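You operate a simulated robot arm through the tools that you are given. There is no shell and no other tool.

Carry out the task below with a simulated robot arm. There is one attempt and no reset: what you move stays moved.

## Task
Wind the nozzle gap to 25 mm, set a 40 ml shot and fill the middle hollow.
Fine: leave the other two empty; pull the table out after.

The check looks at the end state, three seconds after you hand in, the way a careful person would. Anything else that was tipped, shoved, dropped, spilled or broken makes it a failure.

## Robot
A 7-joint arm with a two-finger parallel gripper, fixed in place. Base frame: the origin is at the foot of the arm, x ahead of it, y to its left, z up. Units: mm, degrees, N and s.
Its first joint turns from -132.0 to 132.0 degrees. Payload 3.91 kg.
Tool frame: the origin (TCP) lies between the finger pads and is the grasp point; the fingertips stand 30 mm ahead of it; z points along the fingers, y is the line along which they close. The gripper opens to 110 mm. The fingers are 20 mm wide and 10 mm thick; the gripper's body (48 by 112 mm) begins 55 mm behind the TCP.
Orientation is told as [roll, pitch, yaw] about the base's x, y, z axes, in that order, counted from this pose: with the fingers straight down and closing along the base's y, the tool's x points along the base's -x, its y along +y and its z along -z.

## Interface
- The arm moves only by the tool send_rows. Its argument "targets" is a list of rows, each a list of 3 entries, a list of its own where there are three numbers: the shift along the tool's x, y, z in mm, then the turn, a rotation vector about the tool's x, y, z in degrees, then the finger opening in mm, from 0 to 110. In form: [[[x, y, z], [rx, ry, rz], gripper], ...]. A call has 1 to 20 rows; each row shifts and turns the commanded pose from where the row before left it, along the tool's axes as they then stand. A row lasts 0.2 s, in which the tool goes at most 50 mm and 8.6 degrees; a call with a longer step from one row to the next is refused whole, and so is a gripper value outside its range. Where a pose cannot be reached the arm comes as near as it can. A force on the tool above 90 N (or 10 N above the force at the start of the call, whichever is more), or a blocked arm, ends the call early, and 0.2 s more pass. Each finger travels about 108 mm/s and halts on what it meets, pressing with about 37 N; the grip force reading is that of the motor and also rises with nothing between the fingers. The clock runs only during rows and for 0.2 s after the last one: add rows that do not move to give the fingers time. The reply holds the time, the measured pose of the TCP, the force on the tool along the base axes, the opening and the grip force, in the units named above and with some noise, with the torque about the TCP (base axes, N m) and any sound that the robot's microphone picked up.
- Cameras (640 x 400 px; columns grow to the right, rows downward): "scene" is fixed at [402.6, 500.9, 1455.2]; the picture's right is [-0.23, -0.97, 0.00], its down [0.07, -0.02, -1.00] and it looks along [0.97, -0.23, 0.07] (base axes); focal length 214 px, centre (320, 200). "wrist" rides on the gripper at [72, 17, -103] in the tool frame; the picture's right is [-0.23, 0.97, 0.00], its down [-0.76, -0.18, -0.62] and it looks along [-0.61, -0.14, 0.78] (tool axes); focal length 222 px, centre (320, 200). There is no depth. A picture from a camera that has moved, and an enlarged one, comes with that camera's place and axes in the base frame and with its lens.
- grab_frame(camera): a new picture of that camera. It takes no simulated time.
- zoom(camera, box): a new picture of the part [left, top, right, bottom] of that camera's present view, enlarged. It takes no simulated time.
- close_job(): hands the job in; it is judged then, once.

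Places have to be worked out from the pictures, the camera data and where the tool is seen. Open the gripper and draw the arm clear of the work before you hand the job in, unless the task says otherwise.

The tools are called after "Request:" as a command line: name --argument value ..., lists and objects as JSON in quotes. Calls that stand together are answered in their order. send_rows: Moves the arm, as the interface text tells. Its arguments: {"type":"object","properties":{"targets":{"type":"array"}},"required":["targets"]} The other tools are called the same way: grab_frame (camera) takes a picture; zoom (camera, box) takes an enlarged picture of a part of a camera's view; close_job () hands the job in.

At the start:

```text
time: 0.0
position: [131.9, 561.8, 1296.0]
tool_rot: [0.0, 0.0, 0.0]
force: [0.3, 0.1, 0.2]
torque: [-0.02, 0.02, 0.01]
opening: 110.1
grasp_force: 0.0
```

scene: 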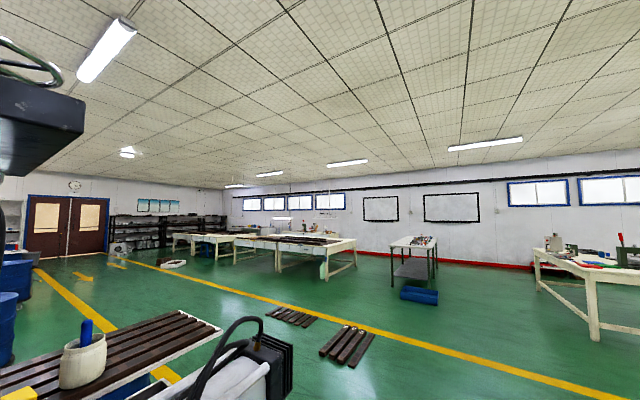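
wrist: 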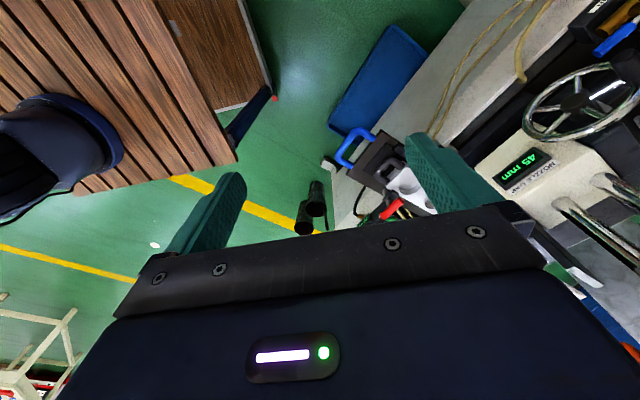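

I start by looking closely at both views before any motion: the wrist view shows a handwheel with a "45 mm NOZZLE GAP" display to the right side.

Request:
zoom --camera "wrist" --box '[320, 0, 640, 200]'

Request:
zoom --camera "wrist" --box '[480, 100, 640, 400]'

Request:
zoom --camera "scene" --box '[0, 200, 320, 400]'

Request:
zoom --camera "scene" --box '[0, 0, 160, 200]'

```text
2.00 times, centred on (480, 100) of wrist
camera zoom: at [59.4, 578.5, 1399.7], right [0.23, 0.97, 0.0], down [0.76, -0.18, 0.62], along [0.61, -0.14, -0.78], focal length 444 px, centre (0, 400)
```

zoom: 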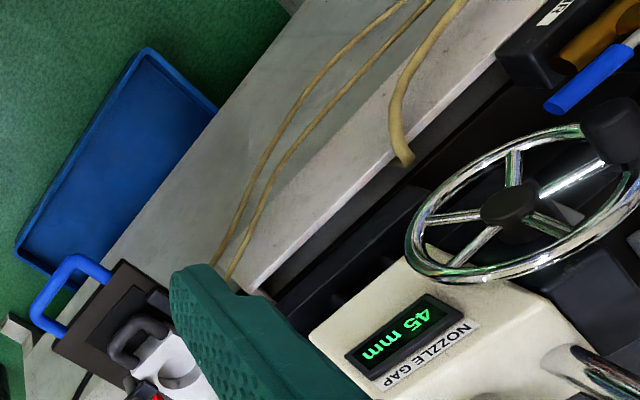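

```text
1.33 times, centred on (560, 250) of wrist
camera zoom: at [59.4, 578.5, 1399.7], right [0.23, 0.97, 0.0], down [0.76, -0.18, 0.62], along [0.61, -0.14, -0.78], focal length 296 px, centre (0, 133)
```

zoom: 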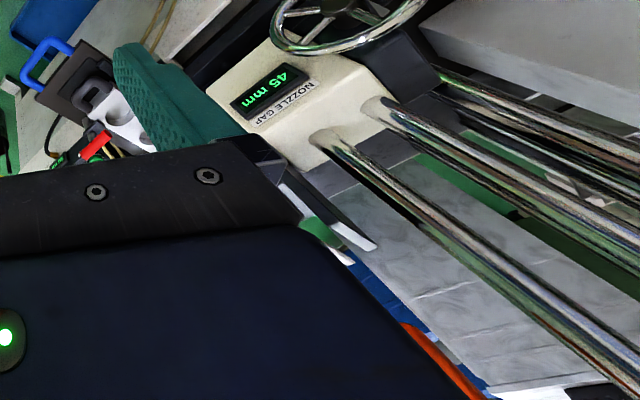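

```text
2.00 times, centred on (160, 300) of scene
camera zoom: at [402.6, 500.9, 1455.2], right [-0.23, -0.97, 0.0], down [0.07, -0.02, -1.0], along [0.97, -0.23, 0.07], focal length 429 px, centre (640, 0)
```

zoom: 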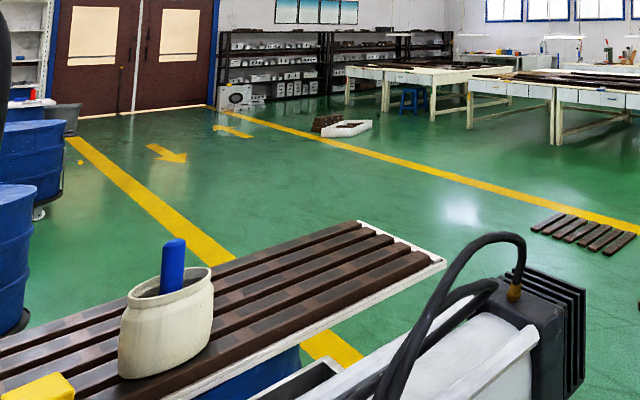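

```text
2.00 times, centred on (80, 100) of scene
camera zoom: at [402.6, 500.9, 1455.2], right [-0.23, -0.97, 0.0], down [0.07, -0.02, -1.0], along [0.97, -0.23, 0.07], focal length 429 px, centre (800, 400)
```

zoom: 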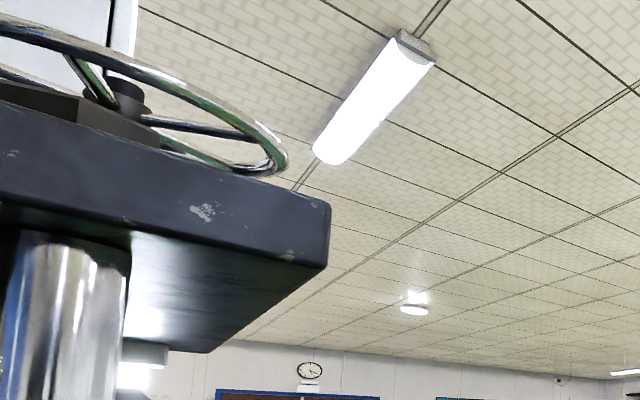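

The view is upside down (picture-down is +x and up), and the machine lies on the +y side. I turn the tool on the spot so the wrist camera looks toward +y.

Request:
send_rows --targets '[[[0, 0, 0], [0, 0, -8], 110], [[0, 0, 0], [0, 0, -8], 110], [[0, 0, 0], [0, 0, -8], 110], [[0, 0, 0], [0, 0, -8], 110], [[0, 0, 0], [0, 0, -8], 110], [[0, 0, 0], [0, 0, 0], 110]]'

Request:
grab_frame --camera "wrist"

Request:
grab_frame --camera "scene"

```text
time: 1.4
position: [134.6, 561.8, 1295.5]
tool_rot: [0.0, 0.0, 40.1]
force: [0.3, -0.3, 0.3]
torque: [-0.02, -0.03, 0.01]
opening: 110.1
grasp_force: 0.0
```

```text
taken
camera wrist: at [66.1, 527.8, 1399.4], right [-0.45, 0.89, 0.0], down [0.7, 0.35, 0.62], along [0.56, 0.28, -0.78], focal length 222 px, centre (320, 200)
```

wrist: 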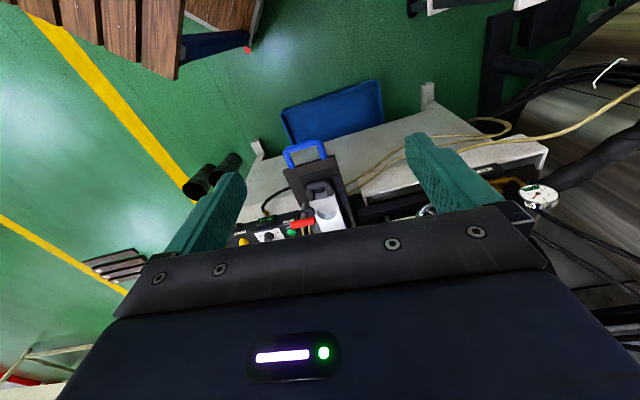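

```text
taken
```

scene: 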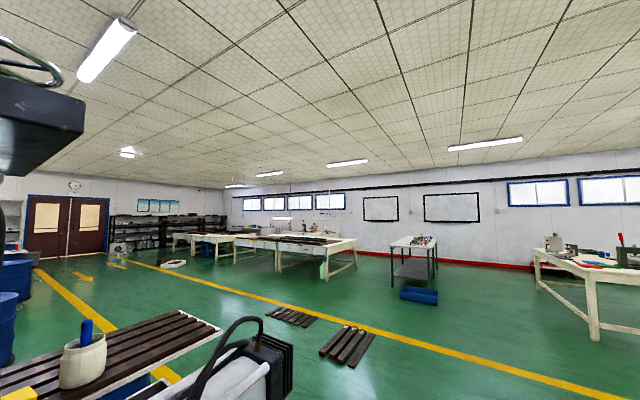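

The gripper body now hides the wheel, but the bench to the left shows a blue handle, a red lever and some buttons. I zoom in on it for detail.

Request:
zoom --camera "wrist" --box '[200, 120, 400, 260]'

Request:
zoom --camera "wrist" --box '[400, 40, 640, 240]'

```text
2.86 times, centred on (300, 190) of wrist
camera zoom: at [66.1, 527.8, 1399.4], right [-0.45, 0.89, 0.0], down [0.7, 0.35, 0.62], along [0.56, 0.28, -0.78], focal length 635 px, centre (377, 229)
```

zoom: 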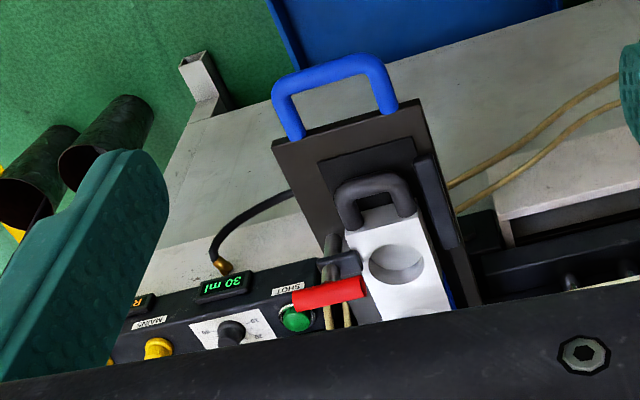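

```text
2.00 times, centred on (520, 140) of wrist
camera zoom: at [66.1, 527.8, 1399.4], right [-0.45, 0.89, 0.0], down [0.7, 0.35, 0.62], along [0.56, 0.28, -0.78], focal length 444 px, centre (-80, 320)
```

zoom: 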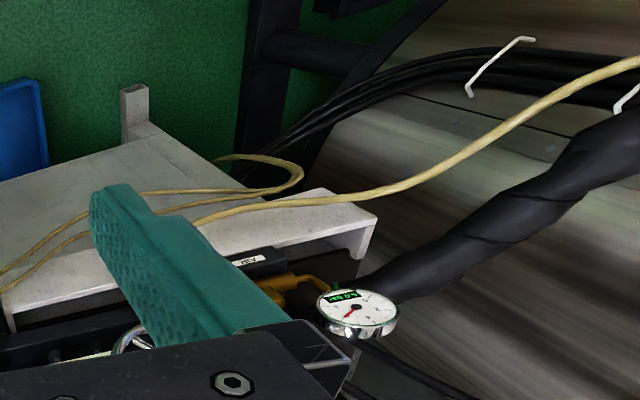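

By matching the blue handle in two views I place it near (238, 613, 976). I now turn the tool the other way (yaw about -90) so the gripper body stops hiding the machine, and look again.

Request:
send_rows --targets '[[[0, 0, 0], [0, 0, 8.5], 110], [[0, 0, 0], [0, 0, 8.5], 110], [[0, 0, 0], [0, 0, 8.5], 110], [[0, 0, 0], [0, 0, 8.5], 110], [[0, 0, 0], [0, 0, 8.5], 110], [[0, 0, 0], [0, 0, 8.5], 110], [[0, 0, 0], [0, 0, 8.5], 110], [[0, 0, 0], [0, 0, 8.5], 110], [[0, 0, 0], [0, 0, 8.5], 110], [[0, 0, 0], [0, 0, 8.5], 110], [[0, 0, 0], [0, 0, 8.5], 110], [[0, 0, 0], [0, 0, 8.5], 110], [[0, 0, 0], [0, 0, 8.5], 110], [[0, 0, 0], [0, 0, 0], 110]]'

Request:
grab_frame --camera "wrist"

```text
time: 4.4
position: [133.5, 563.5, 1295.9]
tool_rot: [-0.1, 0.0, -70.5]
force: [0.6, 0.0, -0.2]
torque: [-0.04, -0.01, 0.02]
opening: 109.7
grasp_force: 0.1
```

```text
taken
camera wrist: at [123.6, 635.3, 1400.0], right [0.99, 0.11, 0.0], down [0.09, -0.78, 0.62], along [0.07, -0.62, -0.78], focal length 222 px, centre (320, 200)
```

wrist: 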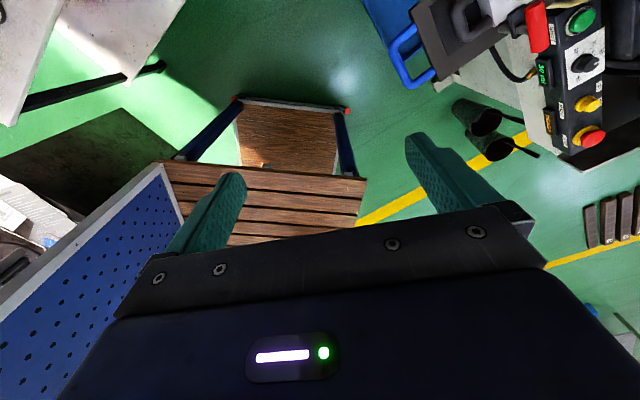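

The control panel (green button, dial, yellow knob, red mushroom button) appears at upper right. I tilt the fingers up toward +y so the camera looks toward the machine.

Request:
send_rows --targets '[[[0, 0, 0], [0, 8, 0], 110], [[0, 0, 0], [0, 8, 0], 110], [[0, 0, 0], [0, 8, 0], 110], [[0, 0, 0], [0, 8, 0], 110], [[0, 0, 0], [0, 8, 0], 110], [[0, 0, 0], [0, 8, 0], 110], [[0, 0, 0], [0, 0, 0], 110]]'

Request:
grab_frame --camera "wrist"

```text
time: 6.0
position: [134.2, 561.5, 1296.6]
tool_rot: [0.0, 48.0, -70.5]
force: [0.3, -1.0, 0.5]
torque: [0.0, 0.03, 0.0]
opening: 109.8
grasp_force: 0.0
```

```text
taken
camera wrist: at [157.6, 540.3, 1419.6], right [0.97, 0.18, -0.17], down [0.16, -0.98, -0.15], along [-0.19, 0.12, -0.97], focal length 222 px, centre (320, 200)
```

wrist: 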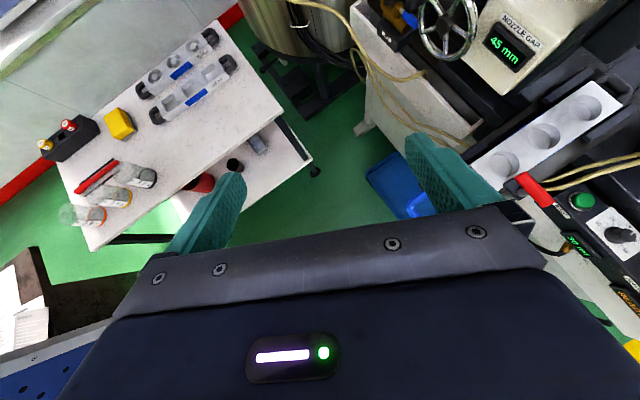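

Now I see the white mold block with three hollows, the red lever, and the nozzle gap display with wheel. I swing the yaw further so the camera faces the machine squarely.

Request:
send_rows --targets '[[[0, 0, 0], [-5.94, 0, 5.35], 110], [[0, 0, 0], [-5.94, 0, 5.35], 110], [[0, 0, 0], [-5.94, 0, 5.35], 110], [[0, 0, 0], [-5.94, 0, 5.35], 110], [[0, 0, 0], [-5.94, 0, 5.35], 110], [[0, 0, 0], [-5.94, 0, 5.35], 110], [[0, 0, 0], [0, 8, 0], 110], [[0, 0, 0], [0, 8, 0], 110], [[0, 0, 0], [0, 0, 0], 110]]'

Request:
grab_frame --camera "wrist"

```text
time: 8.0
position: [133.3, 560.6, 1300.6]
tool_rot: [0.0, 64.0, -118.4]
force: [0.1, -0.8, -0.1]
torque: [-0.01, 0.01, 0.01]
opening: 109.6
grasp_force: 0.0
out of reach, approached as far as the arm can: row 3
```

```text
taken
camera wrist: at [117.6, 498.1, 1411.4], right [0.81, -0.55, -0.2], down [-0.58, -0.7, -0.41], along [0.08, 0.45, -0.89], focal length 222 px, centre (320, 200)
```

wrist: 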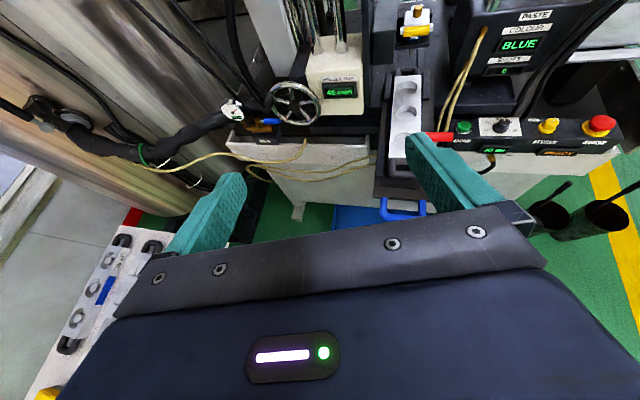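

Excellent view of the whole machine now. I zoom on its parts to read the labels and understand the controls.

Request:
zoom --camera "wrist" --box '[220, 20, 440, 220]'

Request:
zoom --camera "wrist" --box '[400, 0, 640, 180]'

Request:
zoom --camera "wrist" --box '[260, 0, 480, 130]'

Request:
zoom --camera "wrist" --box '[0, 20, 340, 220]'

```text
2.00 times, centred on (330, 120) of wrist
camera zoom: at [117.6, 498.1, 1411.4], right [0.81, -0.55, -0.2], down [-0.58, -0.7, -0.41], along [0.08, 0.45, -0.89], focal length 444 px, centre (300, 360)
```

zoom: 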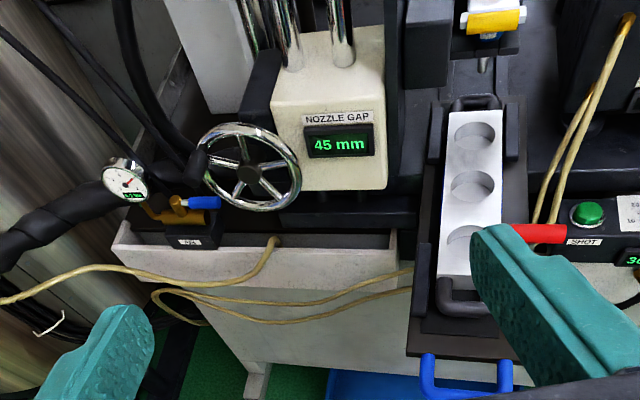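

```text
2.22 times, centred on (520, 90) of wrist
camera zoom: at [117.6, 498.1, 1411.4], right [0.81, -0.55, -0.2], down [-0.58, -0.7, -0.41], along [0.08, 0.45, -0.89], focal length 494 px, centre (-124, 444)
```

zoom: 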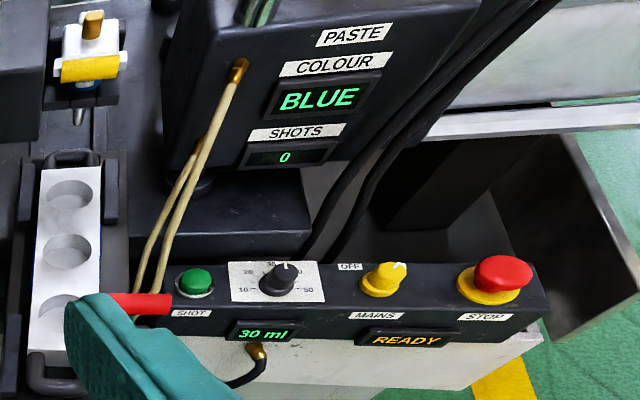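

```text
2.91 times, centred on (370, 65) of wrist
camera zoom: at [117.6, 498.1, 1411.4], right [0.81, -0.55, -0.2], down [-0.58, -0.7, -0.41], along [0.08, 0.45, -0.89], focal length 646 px, centre (174, 593)
```

zoom: 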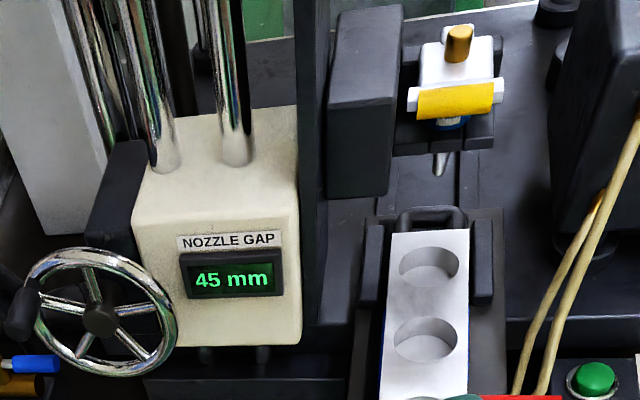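

```text
1.88 times, centred on (170, 120) of wrist
camera zoom: at [117.6, 498.1, 1411.4], right [0.81, -0.55, -0.2], down [-0.58, -0.7, -0.41], along [0.08, 0.45, -0.89], focal length 418 px, centre (602, 351)
```

zoom: 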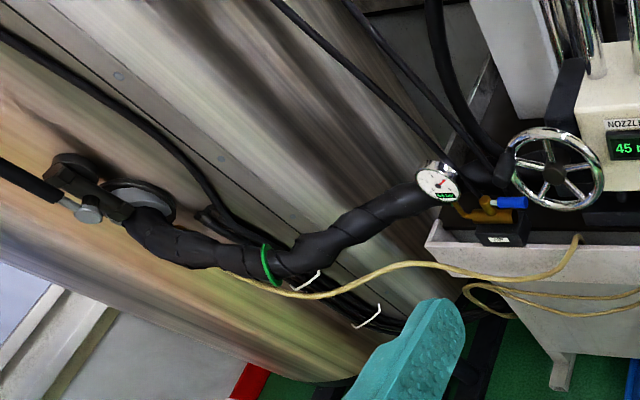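

The machine slides along azimuth of roughly 43°. I turn to face it squarely and shift sideways to its centre line for a second, better-placed view for triangulation.

Request:
send_rows --targets '[[[0, 0, 0], [-5.57, 0, 2.72], 110], [[0, 0, 0], [-5.57, 0, 2.72], 110], [[0, 0, 0], [-5.57, 0, 2.72], 110], [[0, 0, 0], [0, -5, 0], 110], [[0, 0, 0], [0, -5, 0], 110], [[1.2, 32, 1.7], [0, 0, 0], 110], [[1.2, 32, 1.7], [0, 0, 0], 110], [[1.2, 32, 1.7], [0, 0, 0], 110], [[1.2, 32, 1.7], [0, 0, 0], 110], [[1.2, 32, 1.7], [0, 0, 0], 110], [[0, 0, 0], [0, 0, 0], 110]]'

Request:
grab_frame --camera "wrist"

Request:
grab_frame --camera "scene"

```text
time: 8.7
position: [211.2, 545.1, 1325.6]
tool_rot: [-23.8, 53.4, -150.5]
force: [-0.4, 0.6, 1.1]
torque: [-0.02, 0.0, -0.03]
opening: 110.2
grasp_force: 0.1
stopped in row 3: the arm was blocked; the commanded pose is now the measured one
```

```text
taken
camera wrist: at [213.1, 481.8, 1436.7], right [0.59, -0.69, -0.42], down [-0.8, -0.55, -0.23], along [-0.07, 0.47, -0.88], focal length 222 px, centre (320, 200)
```

wrist: 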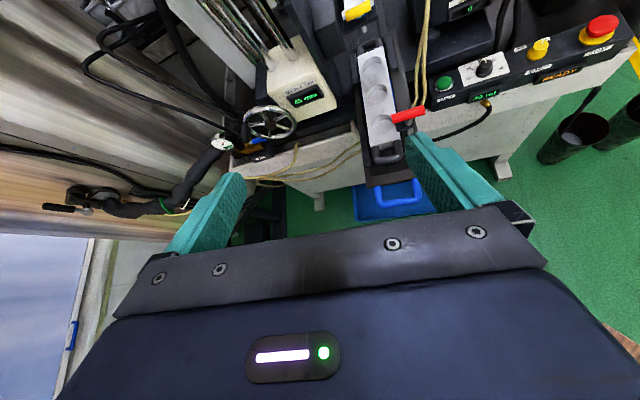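

```text
taken
```

scene: 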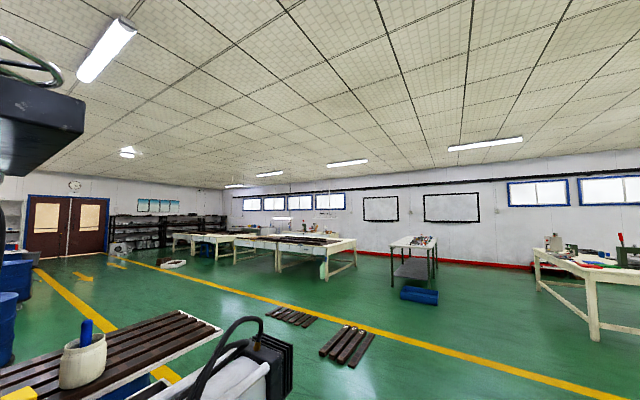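

The arm hit a joint limit and settled at a slightly rolled pose, with nothing touched (force near zero). The view from here is useful, so I zoom in on the table, red lever and nozzle.

Request:
zoom --camera "wrist" --box '[330, 0, 530, 200]'

Request:
zoom --camera "wrist" --box '[200, 20, 360, 180]'

Request:
zoom --camera "wrist" --box '[410, 0, 640, 130]'

```text
2.00 times, centred on (430, 100) of wrist
camera zoom: at [213.1, 481.8, 1436.7], right [0.59, -0.69, -0.42], down [-0.8, -0.55, -0.23], along [-0.07, 0.47, -0.88], focal length 444 px, centre (100, 400)
```

zoom: 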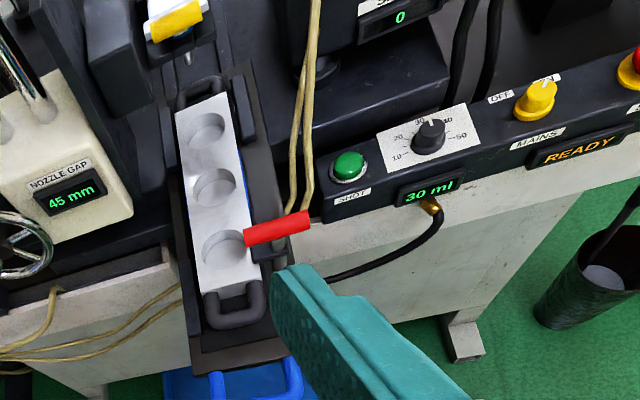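

```text
2.50 times, centred on (280, 100) of wrist
camera zoom: at [213.1, 481.8, 1436.7], right [0.59, -0.69, -0.42], down [-0.8, -0.55, -0.23], along [-0.07, 0.47, -0.88], focal length 555 px, centre (420, 450)
```

zoom: 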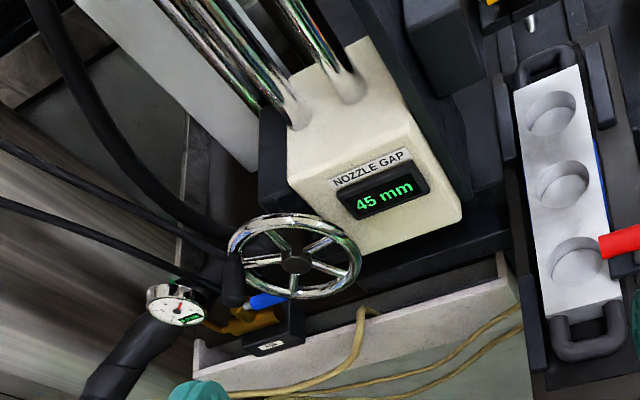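

```text
2.78 times, centred on (525, 65) of wrist
camera zoom: at [213.1, 481.8, 1436.7], right [0.59, -0.69, -0.42], down [-0.8, -0.55, -0.23], along [-0.07, 0.47, -0.88], focal length 618 px, centre (-250, 576)
```

zoom: 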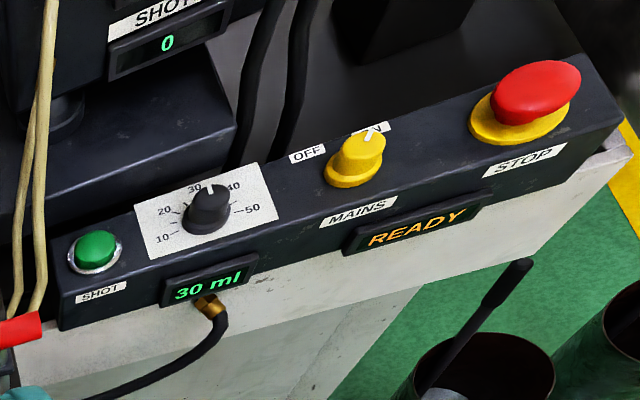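

The key places I work out: middle hollow about (460, 782, 967), nozzle tip about (566, 886, 1014), wheel hub about (252, 968, 1013), dial about (637, 624, 905), all along slide direction (0.72, 0.69). I move outward toward the wheel side, away from the folded arm posture, keeping well above everything.

Request:
send_rows --targets '[[[-5.4, -25.5, 21.6], [0, 0, 0], 110], [[-5.4, -25.5, 21.6], [0, 0, 0], 110], [[-5.4, -25.5, 21.6], [0, 0, 0], 110], [[-5.4, -25.5, 21.6], [0, 0, 0], 110], [[-5.4, -25.5, 21.6], [0, 0, 0], 110], [[0, 0, 0], [0, 0, 0], 110]]'

Request:
grab_frame --camera "wrist"

```text
time: 9.6
position: [223.1, 625.2, 1340.2]
tool_rot: [-36.3, 47.1, -160.8]
force: [-1.0, 0.0, 0.4]
torque: [-0.01, 0.01, 0.02]
opening: 110.2
grasp_force: 0.0
stopped in row 4: the arm was blocked; the commanded pose is now the measured one
```

```text
taken
camera wrist: at [243.0, 553.3, 1444.4], right [0.51, -0.65, -0.56], down [-0.84, -0.53, -0.14], along [-0.2, 0.54, -0.82], focal length 222 px, centre (320, 200)
```

wrist: 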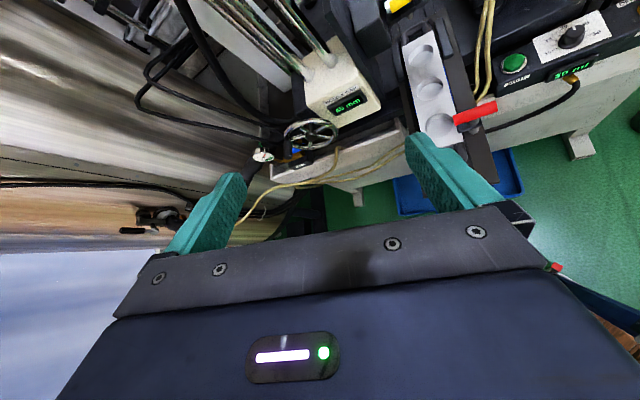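

Forces stay near zero, so this is the wrist running into its own joint limit rather than contact. I unwind by turning about the finger axis by -90°, back toward the starting wrist angle.

Request:
send_rows --targets '[[[0, 0, 0], [0, 0, -7.5], 110], [[0, 0, 0], [0, 0, -7.5], 110], [[0, 0, 0], [0, 0, -7.5], 110], [[0, 0, 0], [0, 0, -7.5], 110], [[0, 0, 0], [0, 0, -7.5], 110], [[0, 0, 0], [0, 0, -7.5], 110], [[0, 0, 0], [0, 0, -7.5], 110], [[0, 0, 0], [0, 0, -7.5], 110], [[0, 0, 0], [0, 0, -7.5], 110], [[0, 0, 0], [0, 0, -7.5], 110], [[0, 0, 0], [0, 0, -7.5], 110], [[0, 0, 0], [0, 0, -7.5], 110], [[0, 0, 0], [0, 0, 0], 110]]'

Request:
grab_frame --camera "wrist"

```text
time: 12.4
position: [193.5, 633.9, 1337.7]
tool_rot: [53.6, 22.1, -41.8]
force: [-0.1, -0.9, 0.3]
torque: [0.03, -0.03, -0.01]
opening: 110.1
grasp_force: 0.1
```

```text
taken
camera wrist: at [114.7, 604.1, 1434.6], right [0.76, 0.09, 0.64], down [0.18, -0.98, -0.08], along [0.62, 0.18, -0.76], focal length 222 px, centre (320, 200)
```

wrist: 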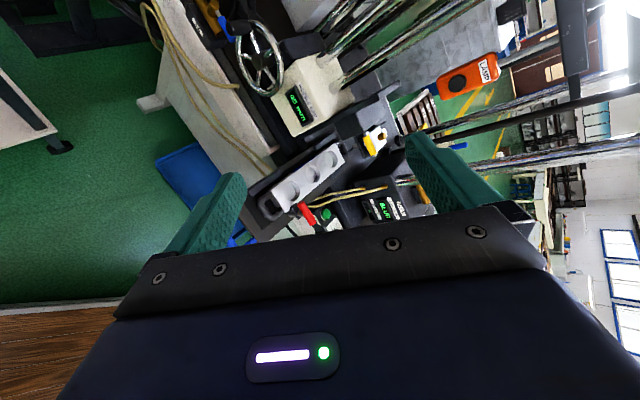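

The unwind worked and the view now shows the machine, plus an orange hanging box. I zoom on it and the head.

Request:
zoom --camera "wrist" --box '[330, 20, 530, 220]'

Request:
zoom --camera "wrist" --box '[180, 0, 400, 240]'

```text
2.00 times, centred on (430, 120) of wrist
camera zoom: at [114.7, 604.1, 1434.6], right [0.76, 0.09, 0.64], down [0.18, -0.98, -0.08], along [0.62, 0.18, -0.76], focal length 444 px, centre (100, 360)
```

zoom: 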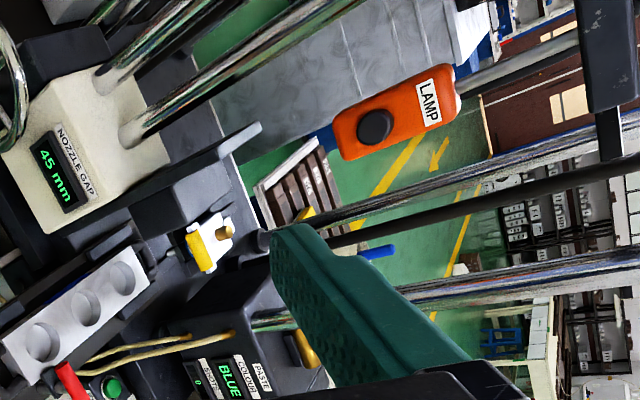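

```text
1.67 times, centred on (290, 120) of wrist
camera zoom: at [114.7, 604.1, 1434.6], right [0.76, 0.09, 0.64], down [0.18, -0.98, -0.08], along [0.62, 0.18, -0.76], focal length 370 px, centre (370, 333)
```

zoom: 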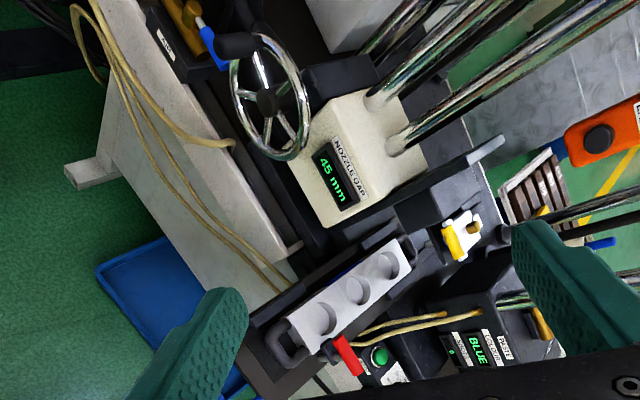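

The orange box is a lamp switch and not needed. Triangulating across views, the wheel hub is at about (251, 961, 1017), and its peg runs along the slide direction from about (181, 959, 1053) to the rim. I move toward it and bring the fingers level, pointing along the wheel axis.

Request:
send_rows --targets '[[[8.2, -17, 24.5], [0, 0, 0], 110], [[8.2, -17, 24.5], [0, 0, 0], 110], [[8.2, -17, 24.5], [0, 0, 0], 110], [[8.2, -17, 24.5], [0, 0, 0], 110], [[8.2, -17, 24.5], [0, 0, 0], 110], [[8.2, -17, 24.5], [0, 0, 0], 110], [[0, 0, 0], [-6.11, -1.84, -3.33], 110], [[0, 0, 0], [-6.11, -1.84, -3.33], 110], [[0, 0, 0], [-6.11, -1.84, -3.33], 110], [[0, 0, 0], [-6.11, -1.84, -3.33], 110], [[0, 0, 0], [-6.11, -1.84, -3.33], 110], [[0, 0, 0], [-6.11, -1.84, -3.33], 110], [[0, 0, 0], [0, 0, 0], 110]]'

Request:
grab_frame --camera "wrist"

```text
time: 14.7
position: [232.6, 723.7, 1281.2]
tool_rot: [75.5, 19.4, -45.7]
force: [0.4, -1.0, 0.0]
torque: [0.0, 0.02, 0.02]
opening: 110.0
grasp_force: 0.0
stopped in row 11: the arm was blocked; the commanded pose is now the measured one
```

```text
taken
camera wrist: at [125.1, 694.5, 1345.7], right [0.54, -0.21, 0.81], down [0.03, -0.96, -0.27], along [0.84, 0.17, -0.52], focal length 222 px, centre (320, 200)
```

wrist: 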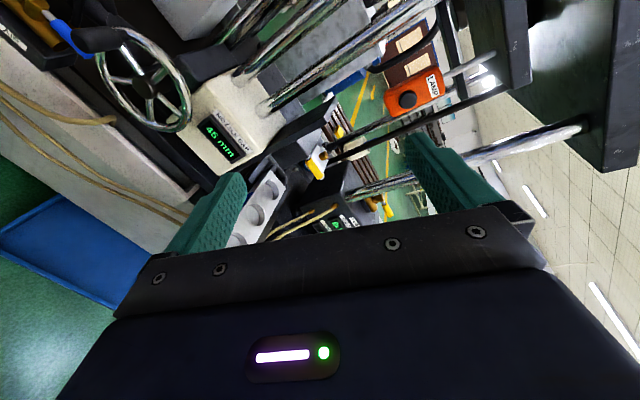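

The blocks come from folding the arm too close to its base, not from contact. I now extend outward first with the present orientation, to a standoff in front of the wheel peg.

Request:
send_rows --targets '[[[22, -34.2, 12.6], [0, 0, 0], 110], [[22, -34.2, 12.6], [0, 0, 0], 110], [[22, -34.2, 12.6], [0, 0, 0], 110], [[22, -34.2, 12.6], [0, 0, 0], 110], [[22, -34.2, 12.6], [0, 0, 0], 110], [[22, -34.2, 12.6], [0, 0, 0], 110], [[0, 0, 0], [0, 0, 0], 110], [[0, 0, 0], [0, 0, 0], 110]]'

Request:
grab_frame --camera "wrist"

```text
time: 15.5
position: [213.1, 780.5, 1283.5]
tool_rot: [73.4, 28.7, -47.6]
force: [0.4, -0.3, -0.1]
torque: [0.01, 0.02, 0.01]
opening: 110.0
grasp_force: 0.0
stopped in row 4: the arm was blocked; the commanded pose is now the measured one
```

```text
taken
camera wrist: at [113.4, 746.2, 1358.2], right [0.64, -0.29, 0.71], down [-0.03, -0.93, -0.36], along [0.77, 0.21, -0.61], focal length 222 px, centre (320, 200)
```

wrist: 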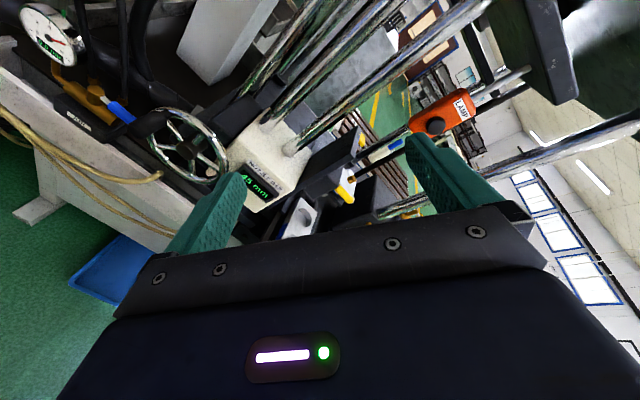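

Still limited in the -x/-z direction although nothing presses on the tool. I return the fingers to straight down here (yaw -46) and will extend outward in that well-behaved posture before tilting up.

Request:
send_rows --targets '[[[0, 0, 0], [7.21, -2.36, -1.97], 110], [[0, 0, 0], [7.21, -2.36, -1.97], 110], [[0, 0, 0], [7.21, -2.36, -1.97], 110], [[0, 0, 0], [7.21, -2.36, -1.97], 110], [[0, 0, 0], [7.21, -2.36, -1.97], 110], [[0, 0, 0], [7.21, -2.36, -1.97], 110], [[0, 0, 0], [7.21, -2.36, -1.97], 110], [[0, 0, 0], [7.21, -2.36, -1.97], 110], [[0, 0, 0], [7.21, -2.36, -1.97], 110], [[0, 0, 0], [7.21, -2.36, -1.97], 110], [[0, 0, 0], [0, 0, 0], 110]]'

Request:
grab_frame --camera "wrist"

Request:
grab_frame --camera "scene"

```text
time: 17.9
position: [182.8, 788.7, 1277.8]
tool_rot: [0.4, -1.4, -45.4]
force: [0.8, 0.4, -0.5]
torque: [0.03, 0.02, 0.02]
opening: 110.2
grasp_force: 0.0
```

```text
taken
camera wrist: at [139.6, 852.8, 1378.9], right [0.85, 0.52, 0.01], down [0.39, -0.66, 0.64], along [0.34, -0.54, -0.77], focal length 222 px, centre (320, 200)
```

wrist: 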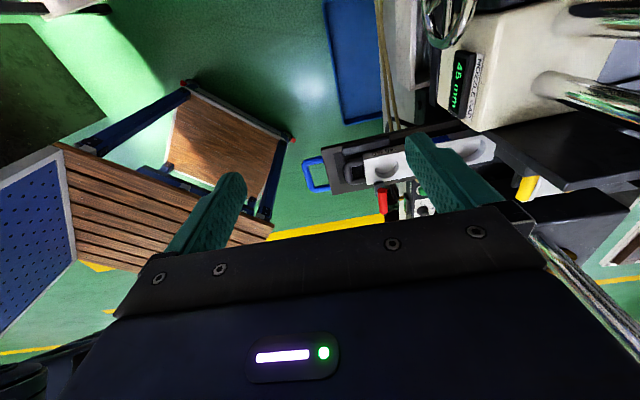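

```text
taken
```

scene: 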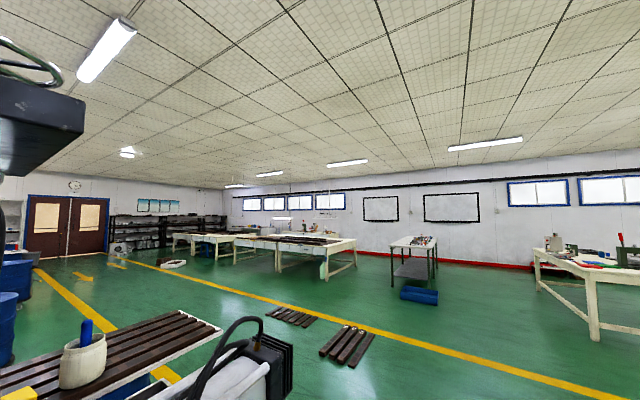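

Tool is straight down at (183, 789, 1278) and moving freely. I test whether I can go lower and outward in this posture, toward (150, 820, 1150), which stays clear of the wheel and peg.

Request:
send_rows --targets '[[[11.3, -0.4, 32], [0, 0, 0], 110], [[11.3, -0.4, 32], [0, 0, 0], 110], [[11.3, -0.4, 32], [0, 0, 0], 110], [[11.3, -0.4, 32], [0, 0, 0], 110], [[0, 0, 0], [0, 0, 0], 110]]'

Request:
grab_frame --camera "wrist"

```text
time: 19.1
position: [148.8, 816.3, 1147.5]
tool_rot: [0.5, -1.4, -45.5]
force: [0.9, 0.1, 0.3]
torque: [-0.01, 0.0, 0.04]
opening: 109.9
grasp_force: 0.2
```

```text
taken
camera wrist: at [107.9, 880.2, 1248.9], right [0.85, 0.52, 0.01], down [0.39, -0.66, 0.64], along [0.34, -0.54, -0.77], focal length 222 px, centre (320, 200)
```

wrist: 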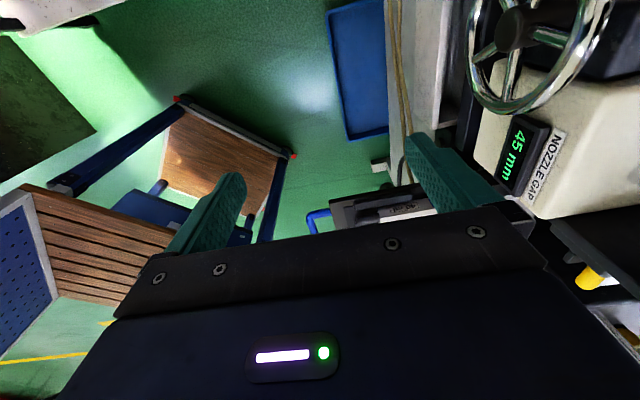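

That worked without any blocking. Now I tilt the fingers toward the wheel in steps from here.

Request:
send_rows --targets '[[[0, 0, 0], [-8, 0, 0], 110], [[0, 0, 0], [-8, 0, 0], 110], [[0, 0, 0], [-8, 0, 0], 110], [[0, 0, 0], [-8, 0, 0], 110], [[0, 0, 0], [-8, 0, 0], 110], [[0, 0, 0], [0, 0, 0], 110]]'

Request:
grab_frame --camera "wrist"

```text
time: 20.5
position: [152.1, 818.7, 1146.5]
tool_rot: [40.5, -1.4, -45.4]
force: [0.9, 0.6, 0.0]
torque: [0.0, -0.02, -0.02]
opening: 109.9
grasp_force: 0.0
```

```text
taken
camera wrist: at [59.9, 832.7, 1235.7], right [0.68, 0.37, 0.64], down [0.14, -0.92, 0.38], along [0.72, -0.16, -0.67], focal length 222 px, centre (320, 200)
```

wrist: 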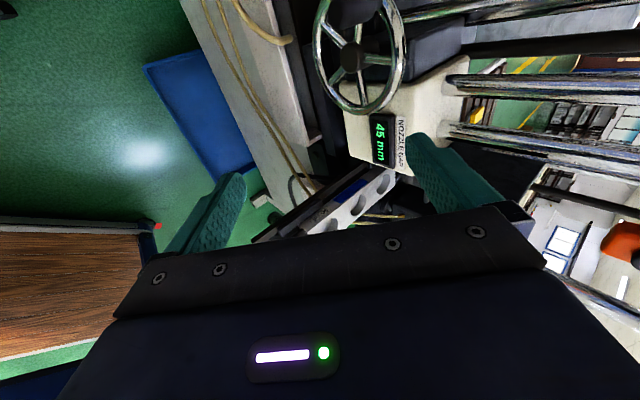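

Tilted 40° with no trouble. I continue tilting toward level.

Request:
send_rows --targets '[[[0, 0, 0], [-8, 0, 0], 110], [[0, 0, 0], [-8, 0, 0], 110], [[0, 0, 0], [-8, 0, 0], 110], [[0, 0, 0], [0, 0, 0], 110]]'

Request:
grab_frame --camera "wrist"

```text
time: 21.7
position: [208.0, 813.4, 1164.9]
tool_rot: [64.1, 0.9, -48.2]
force: [0.3, -1.0, 0.0]
torque: [-0.02, 0.02, 0.02]
opening: 110.1
grasp_force: 0.1
stopped in row 4: the arm was blocked; the commanded pose is now the measured one
```

```text
taken
camera wrist: at [94.6, 809.5, 1226.6], right [0.48, 0.1, 0.87], down [0.03, -0.99, 0.1], along [0.88, -0.02, -0.48], focal length 222 px, centre (320, 200)
```

wrist: 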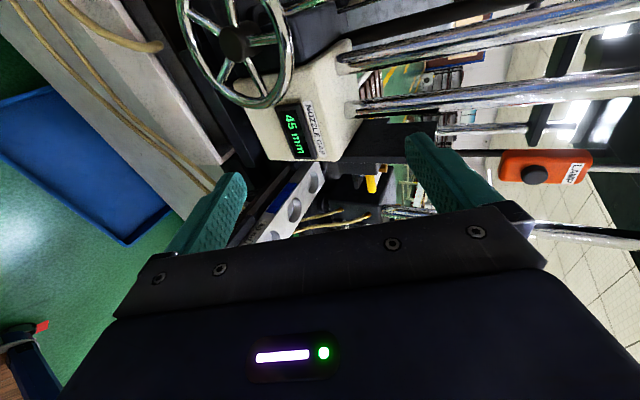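

Again stopped near 64° with zero tool force, suggesting a wrist singularity rather than contact. I try a slow, small test shift of 40 mm in -x to learn how it behaves.

Request:
send_rows --targets '[[[6.66, -3.35, -6.66], [0, 0, 0], 110], [[0, 0, 0], [0, 0, 0], 110], [[6.66, -3.35, -6.66], [0, 0, 0], 110], [[0, 0, 0], [0, 0, 0], 110], [[6.66, -3.35, -6.66], [0, 0, 0], 110], [[0, 0, 0], [0, 0, 0], 110], [[6.66, -3.35, -6.66], [0, 0, 0], 110], [[0, 0, 0], [0, 0, 0], 110]]'

```text
time: 23.7
position: [204.0, 810.4, 1174.2]
tool_rot: [63.9, 1.9, -50.7]
force: [0.7, -0.2, 0.4]
torque: [-0.03, 0.05, 0.03]
opening: 110.1
grasp_force: 0.1
stopped in row 8: the arm was blocked; the commanded pose is now the measured one
```

That is a firm limit on this side (possibly a link touching something), so I give up the level approach. A tool-down or slightly tilted grip on the peg from above needs no such posture; I first tilt the fingers back to straight down.

Request:
send_rows --targets '[[[0, 0, 0], [8, 0, 0], 110], [[0, 0, 0], [8, 0, 0], 110], [[0, 0, 0], [8, 0, 0], 110], [[0, 0, 0], [8, 0, 0], 110], [[0, 0, 0], [8, 0, 0], 110], [[0, 0, 0], [8, 0, 0], 110], [[0, 0, 0], [8, 0, 0], 110], [[0, 0, 0], [8, 0, 0], 110], [[0, 0, 0], [0, 0, 0], 110]]'

Request:
grab_frame --camera "wrist"

```text
time: 25.7
position: [186.2, 812.7, 1173.8]
tool_rot: [0.3, 1.4, -50.1]
force: [0.1, -0.4, -0.6]
torque: [0.0, -0.01, -0.02]
opening: 109.9
grasp_force: 0.1
```

```text
taken
camera wrist: at [152.4, 876.2, 1278.6], right [0.89, 0.45, 0.0], down [0.36, -0.71, 0.6], along [0.27, -0.54, -0.8], focal length 222 px, centre (320, 200)
```

wrist: 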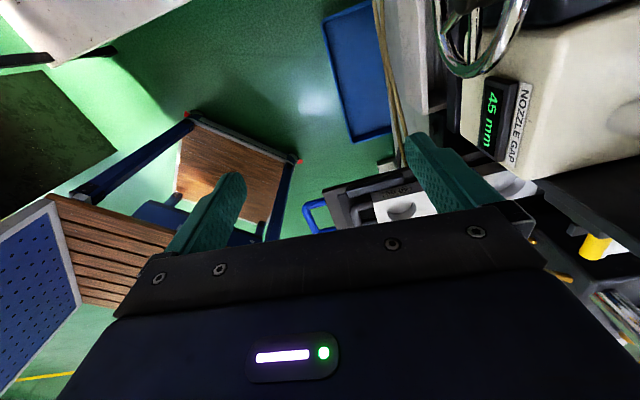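

Straight down again. Now I turn the wrist to yaw +44 so the fingers close along the wheel's plane and the camera sits on the side away from the wheel.

Request:
send_rows --targets '[[[0, 0, 0], [0, 0, -7.84], 110], [[0, 0, 0], [0, 0, -7.84], 110], [[0, 0, 0], [0, 0, -7.84], 110], [[0, 0, 0], [0, 0, -7.84], 110], [[0, 0, 0], [0, 0, -7.84], 110], [[0, 0, 0], [0, 0, -7.84], 110], [[0, 0, 0], [0, 0, -7.84], 110], [[0, 0, 0], [0, 0, -7.84], 110], [[0, 0, 0], [0, 0, -7.84], 110], [[0, 0, 0], [0, 0, -7.84], 110], [[0, 0, 0], [0, 0, -7.84], 110], [[0, 0, 0], [0, 0, -7.84], 110], [[0, 0, 0], [0, 0, 0], 110]]'

Request:
grab_frame --camera "wrist"

```text
time: 28.5
position: [187.5, 811.9, 1173.1]
tool_rot: [1.4, -0.3, 44.1]
force: [0.0, 0.2, 0.6]
torque: [-0.02, -0.01, 0.01]
opening: 110.1
grasp_force: 0.1
```

```text
taken
camera wrist: at [123.1, 771.4, 1276.7], right [-0.51, 0.86, 0.02], down [0.68, 0.39, 0.62], along [0.52, 0.34, -0.78], focal length 222 px, centre (320, 200)
```

wrist: 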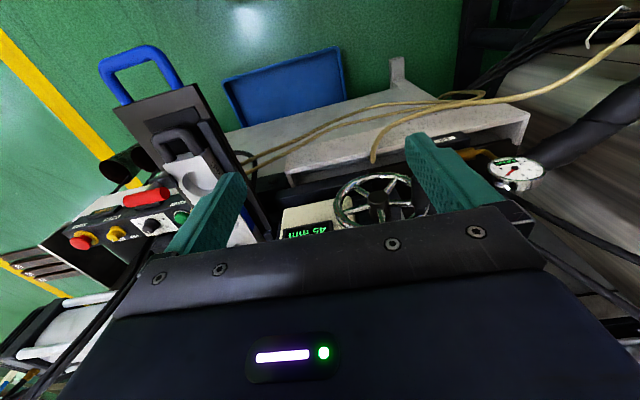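

The wheel and its display are visible between the fingers from here. I zoom to refine the peg position.

Request:
zoom --camera "wrist" --box '[240, 120, 480, 270]'

Request:
zoom --camera "wrist" --box '[30, 30, 290, 270]'

```text
2.67 times, centred on (360, 195) of wrist
camera zoom: at [123.1, 771.4, 1276.7], right [-0.51, 0.86, 0.02], down [0.68, 0.39, 0.62], along [0.52, 0.34, -0.78], focal length 592 px, centre (213, 213)
```

zoom: 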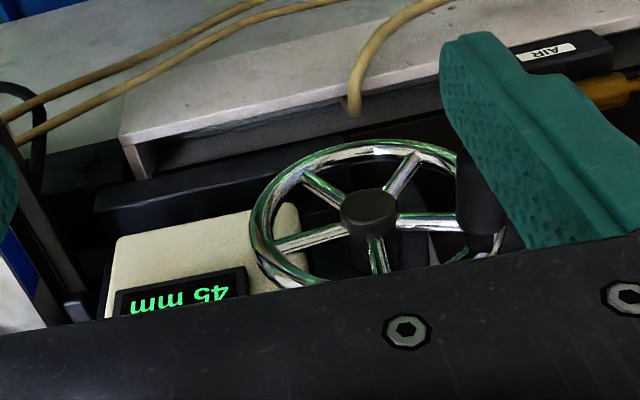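

```text
1.67 times, centred on (160, 150) of wrist
camera zoom: at [123.1, 771.4, 1276.7], right [-0.51, 0.86, 0.02], down [0.68, 0.39, 0.62], along [0.52, 0.34, -0.78], focal length 370 px, centre (587, 283)
```

zoom: 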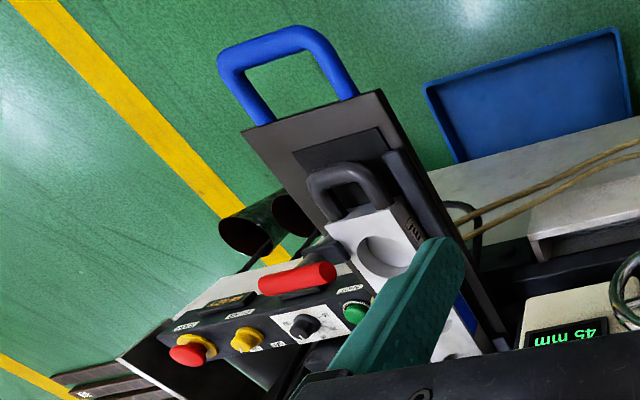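

The hub re-checks at (250, 958, 1017) and the peg at z about 1053, left of the hub. I go to a pre-grasp point above the peg, tilt 20° toward the wheel, and narrow the fingers to 70 mm.

Request:
send_rows --targets '[[[-21.3, 27.8, 10.8], [0, 0, 0], 70], [[-21.3, 27.8, 10.8], [0, 0, 0], 70], [[-21.3, 27.8, 10.8], [0, 0, 0], 70], [[-21.3, 27.8, 10.8], [0, 0, 0], 70], [[0, 0, 0], [0, -6.67, 0], 70], [[0, 0, 0], [0, -6.67, 0], 70], [[0, 0, 0], [0, -6.67, 0], 70], [[0, 0, 0], [0, 0, 0], 70]]'

Request:
grab_frame --camera "wrist"

```text
time: 30.3
position: [172.1, 972.8, 1147.7]
tool_rot: [1.3, -20.3, 43.5]
force: [0.3, 0.5, 0.0]
torque: [0.01, 0.0, 0.01]
opening: 69.8
grasp_force: 0.1
out of reach, approached as far as the arm can: row 4, 5, 6, 7
```

```text
taken
camera wrist: at [86.1, 911.3, 1220.2], right [-0.52, 0.85, 0.1], down [0.49, 0.2, 0.84], along [0.69, 0.49, -0.53], focal length 222 px, centre (320, 200)
```

wrist: 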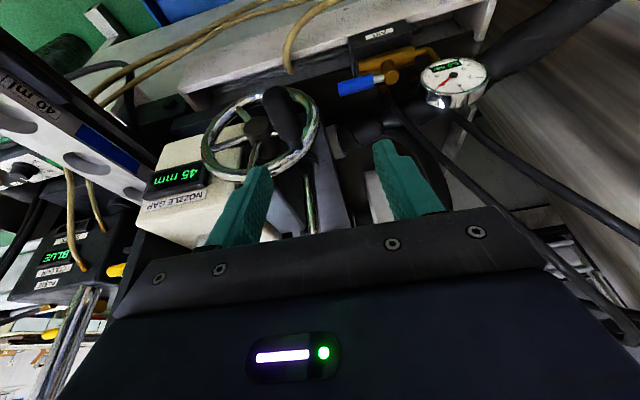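

The arm reports it could not reach that pose exactly (it sits about 20 mm further out and 15 mm higher than commanded). I lower 30 mm along the fingers to see whether it becomes reachable, still above the peg.

Request:
send_rows --targets '[[[0, 0, 15], [0, 0, 0], 70], [[0, 0, 15], [0, 0, 0], 70], [[0, 0, 0], [0, 0, 0], 70]]'

Request:
grab_frame --camera "wrist"

```text
time: 31.1
position: [179.9, 980.1, 1120.4]
tool_rot: [1.4, -20.3, 43.5]
force: [0.4, -0.5, -0.6]
torque: [0.01, 0.0, -0.01]
opening: 69.9
grasp_force: 0.1
```

```text
taken
camera wrist: at [91.8, 919.0, 1193.0], right [-0.52, 0.85, 0.1], down [0.5, 0.2, 0.84], along [0.69, 0.49, -0.53], focal length 222 px, centre (320, 200)
```

wrist: 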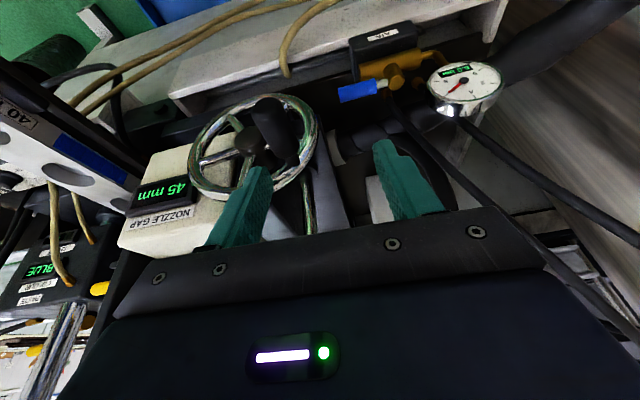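

That step tracked exactly, so the arm can work here. I zoom to see the peg relative to the finger centre line.

Request:
zoom --camera "wrist" --box '[170, 60, 430, 240]'

```text
2.22 times, centred on (300, 150) of wrist
camera zoom: at [91.8, 919.0, 1193.0], right [-0.52, 0.85, 0.1], down [0.5, 0.2, 0.84], along [0.69, 0.49, -0.53], focal length 494 px, centre (364, 311)
```

zoom: 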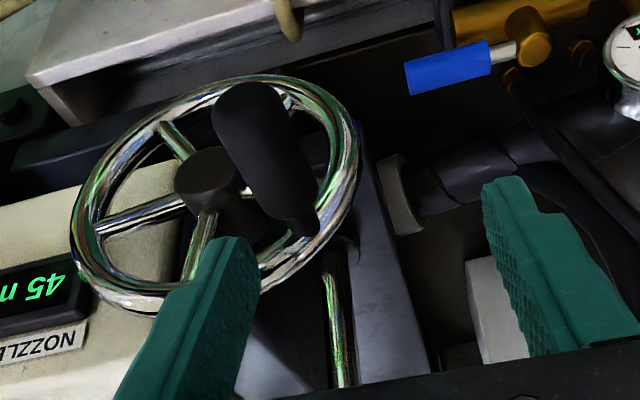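

The peg's end sits toward +v from the finger centre. I shift about 22 mm away from the wheel and 20 mm sideways, then look again to triangulate at close range.

Request:
send_rows --targets '[[[10.7, -10.4, -4.2], [0, 0, 0], 70], [[10.7, -10.5, -4.2], [0, 0, 0], 70], [[0, 0, 0], [0, 0, 0], 70]]'

Request:
zoom --camera "wrist" --box '[170, 60, 430, 240]'

```text
time: 31.9
position: [178.1, 980.0, 1122.6]
tool_rot: [1.5, -20.3, 43.5]
force: [0.1, 0.2, 0.5]
torque: [0.0, 0.01, 0.02]
opening: 70.2
grasp_force: 0.1
out of reach, approached as far as the arm can: row 1, 2
```

```text
2.22 times, centred on (300, 150) of wrist
camera zoom: at [91.2, 918.4, 1195.2], right [-0.52, 0.85, 0.1], down [0.5, 0.2, 0.84], along [0.69, 0.49, -0.53], focal length 494 px, centre (364, 311)
```

zoom: 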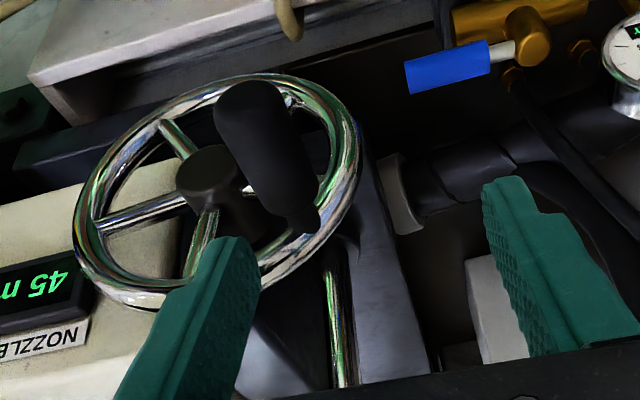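

It can move outward but not inward at this tilt, so the wrist bend is the limit; less tilt is needed. I reduce the tilt to about 8° and shift onto the peg line, staying 50+ mm above it.

Request:
send_rows --targets '[[[0, 0, 0], [0, 6, 0], 70], [[0, 0, 0], [0, 6, 0], 70], [[3, -11.8, 0.5], [0, 0, 0], 70], [[3, -11.8, 0.5], [0, 0, 0], 70], [[0, 0, 0], [0, 0, 0], 70]]'

Request:
zoom --camera "wrist" --box '[170, 60, 430, 240]'

```text
time: 33.1
position: [191.0, 949.0, 1115.8]
tool_rot: [1.3, -8.4, 43.8]
force: [0.8, 0.7, -0.2]
torque: [0.02, 0.02, 0.05]
opening: 69.8
grasp_force: 0.1
out of reach, approached as far as the arm can: row 1, 2, 3, 4
```

```text
2.22 times, centred on (300, 150) of wrist
camera zoom: at [117.8, 899.6, 1209.0], right [-0.51, 0.86, 0.05], down [0.61, 0.32, 0.72], along [0.6, 0.41, -0.69], focal length 494 px, centre (364, 311)
```

zoom: 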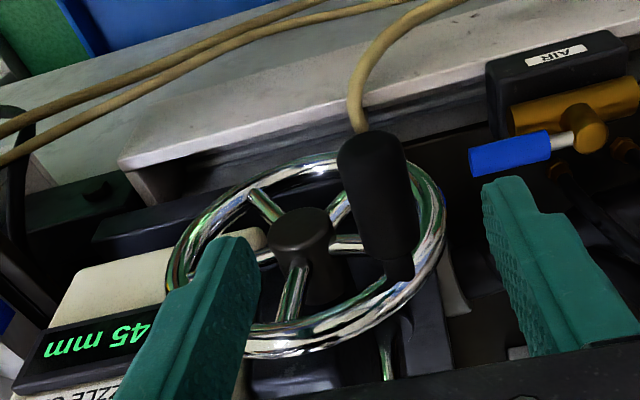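

From two close views the peg runs from about (183, 954, 1054) to (224, 994, 1054), and the finger line is within about 8 mm of it. I descend 64 mm over the peg with the fingers open at 70 mm.

Request:
send_rows --targets '[[[-1.5, 1.8, 15.9], [0, 0, 0], 70], [[-1.5, 1.8, 15.9], [0, 0, 0], 70], [[-1.5, 1.8, 15.9], [0, 0, 0], 70], [[-1.5, 1.8, 15.9], [0, 0, 0], 70], [[0, 0, 0], [0, 0, 0], 70]]'

Request:
grab_frame --camera "wrist"

```text
time: 34.3
position: [197.3, 968.2, 1054.4]
tool_rot: [1.4, -8.4, 43.8]
force: [-0.4, -0.8, 0.4]
torque: [-0.01, 0.03, 0.04]
opening: 69.8
grasp_force: 0.0
```

```text
taken
camera wrist: at [122.9, 916.5, 1147.2], right [-0.51, 0.86, 0.06], down [0.61, 0.32, 0.72], along [0.6, 0.41, -0.69], focal length 222 px, centre (320, 200)
```

wrist: 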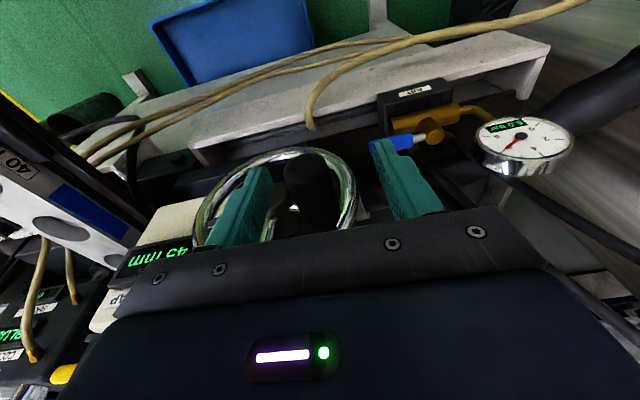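

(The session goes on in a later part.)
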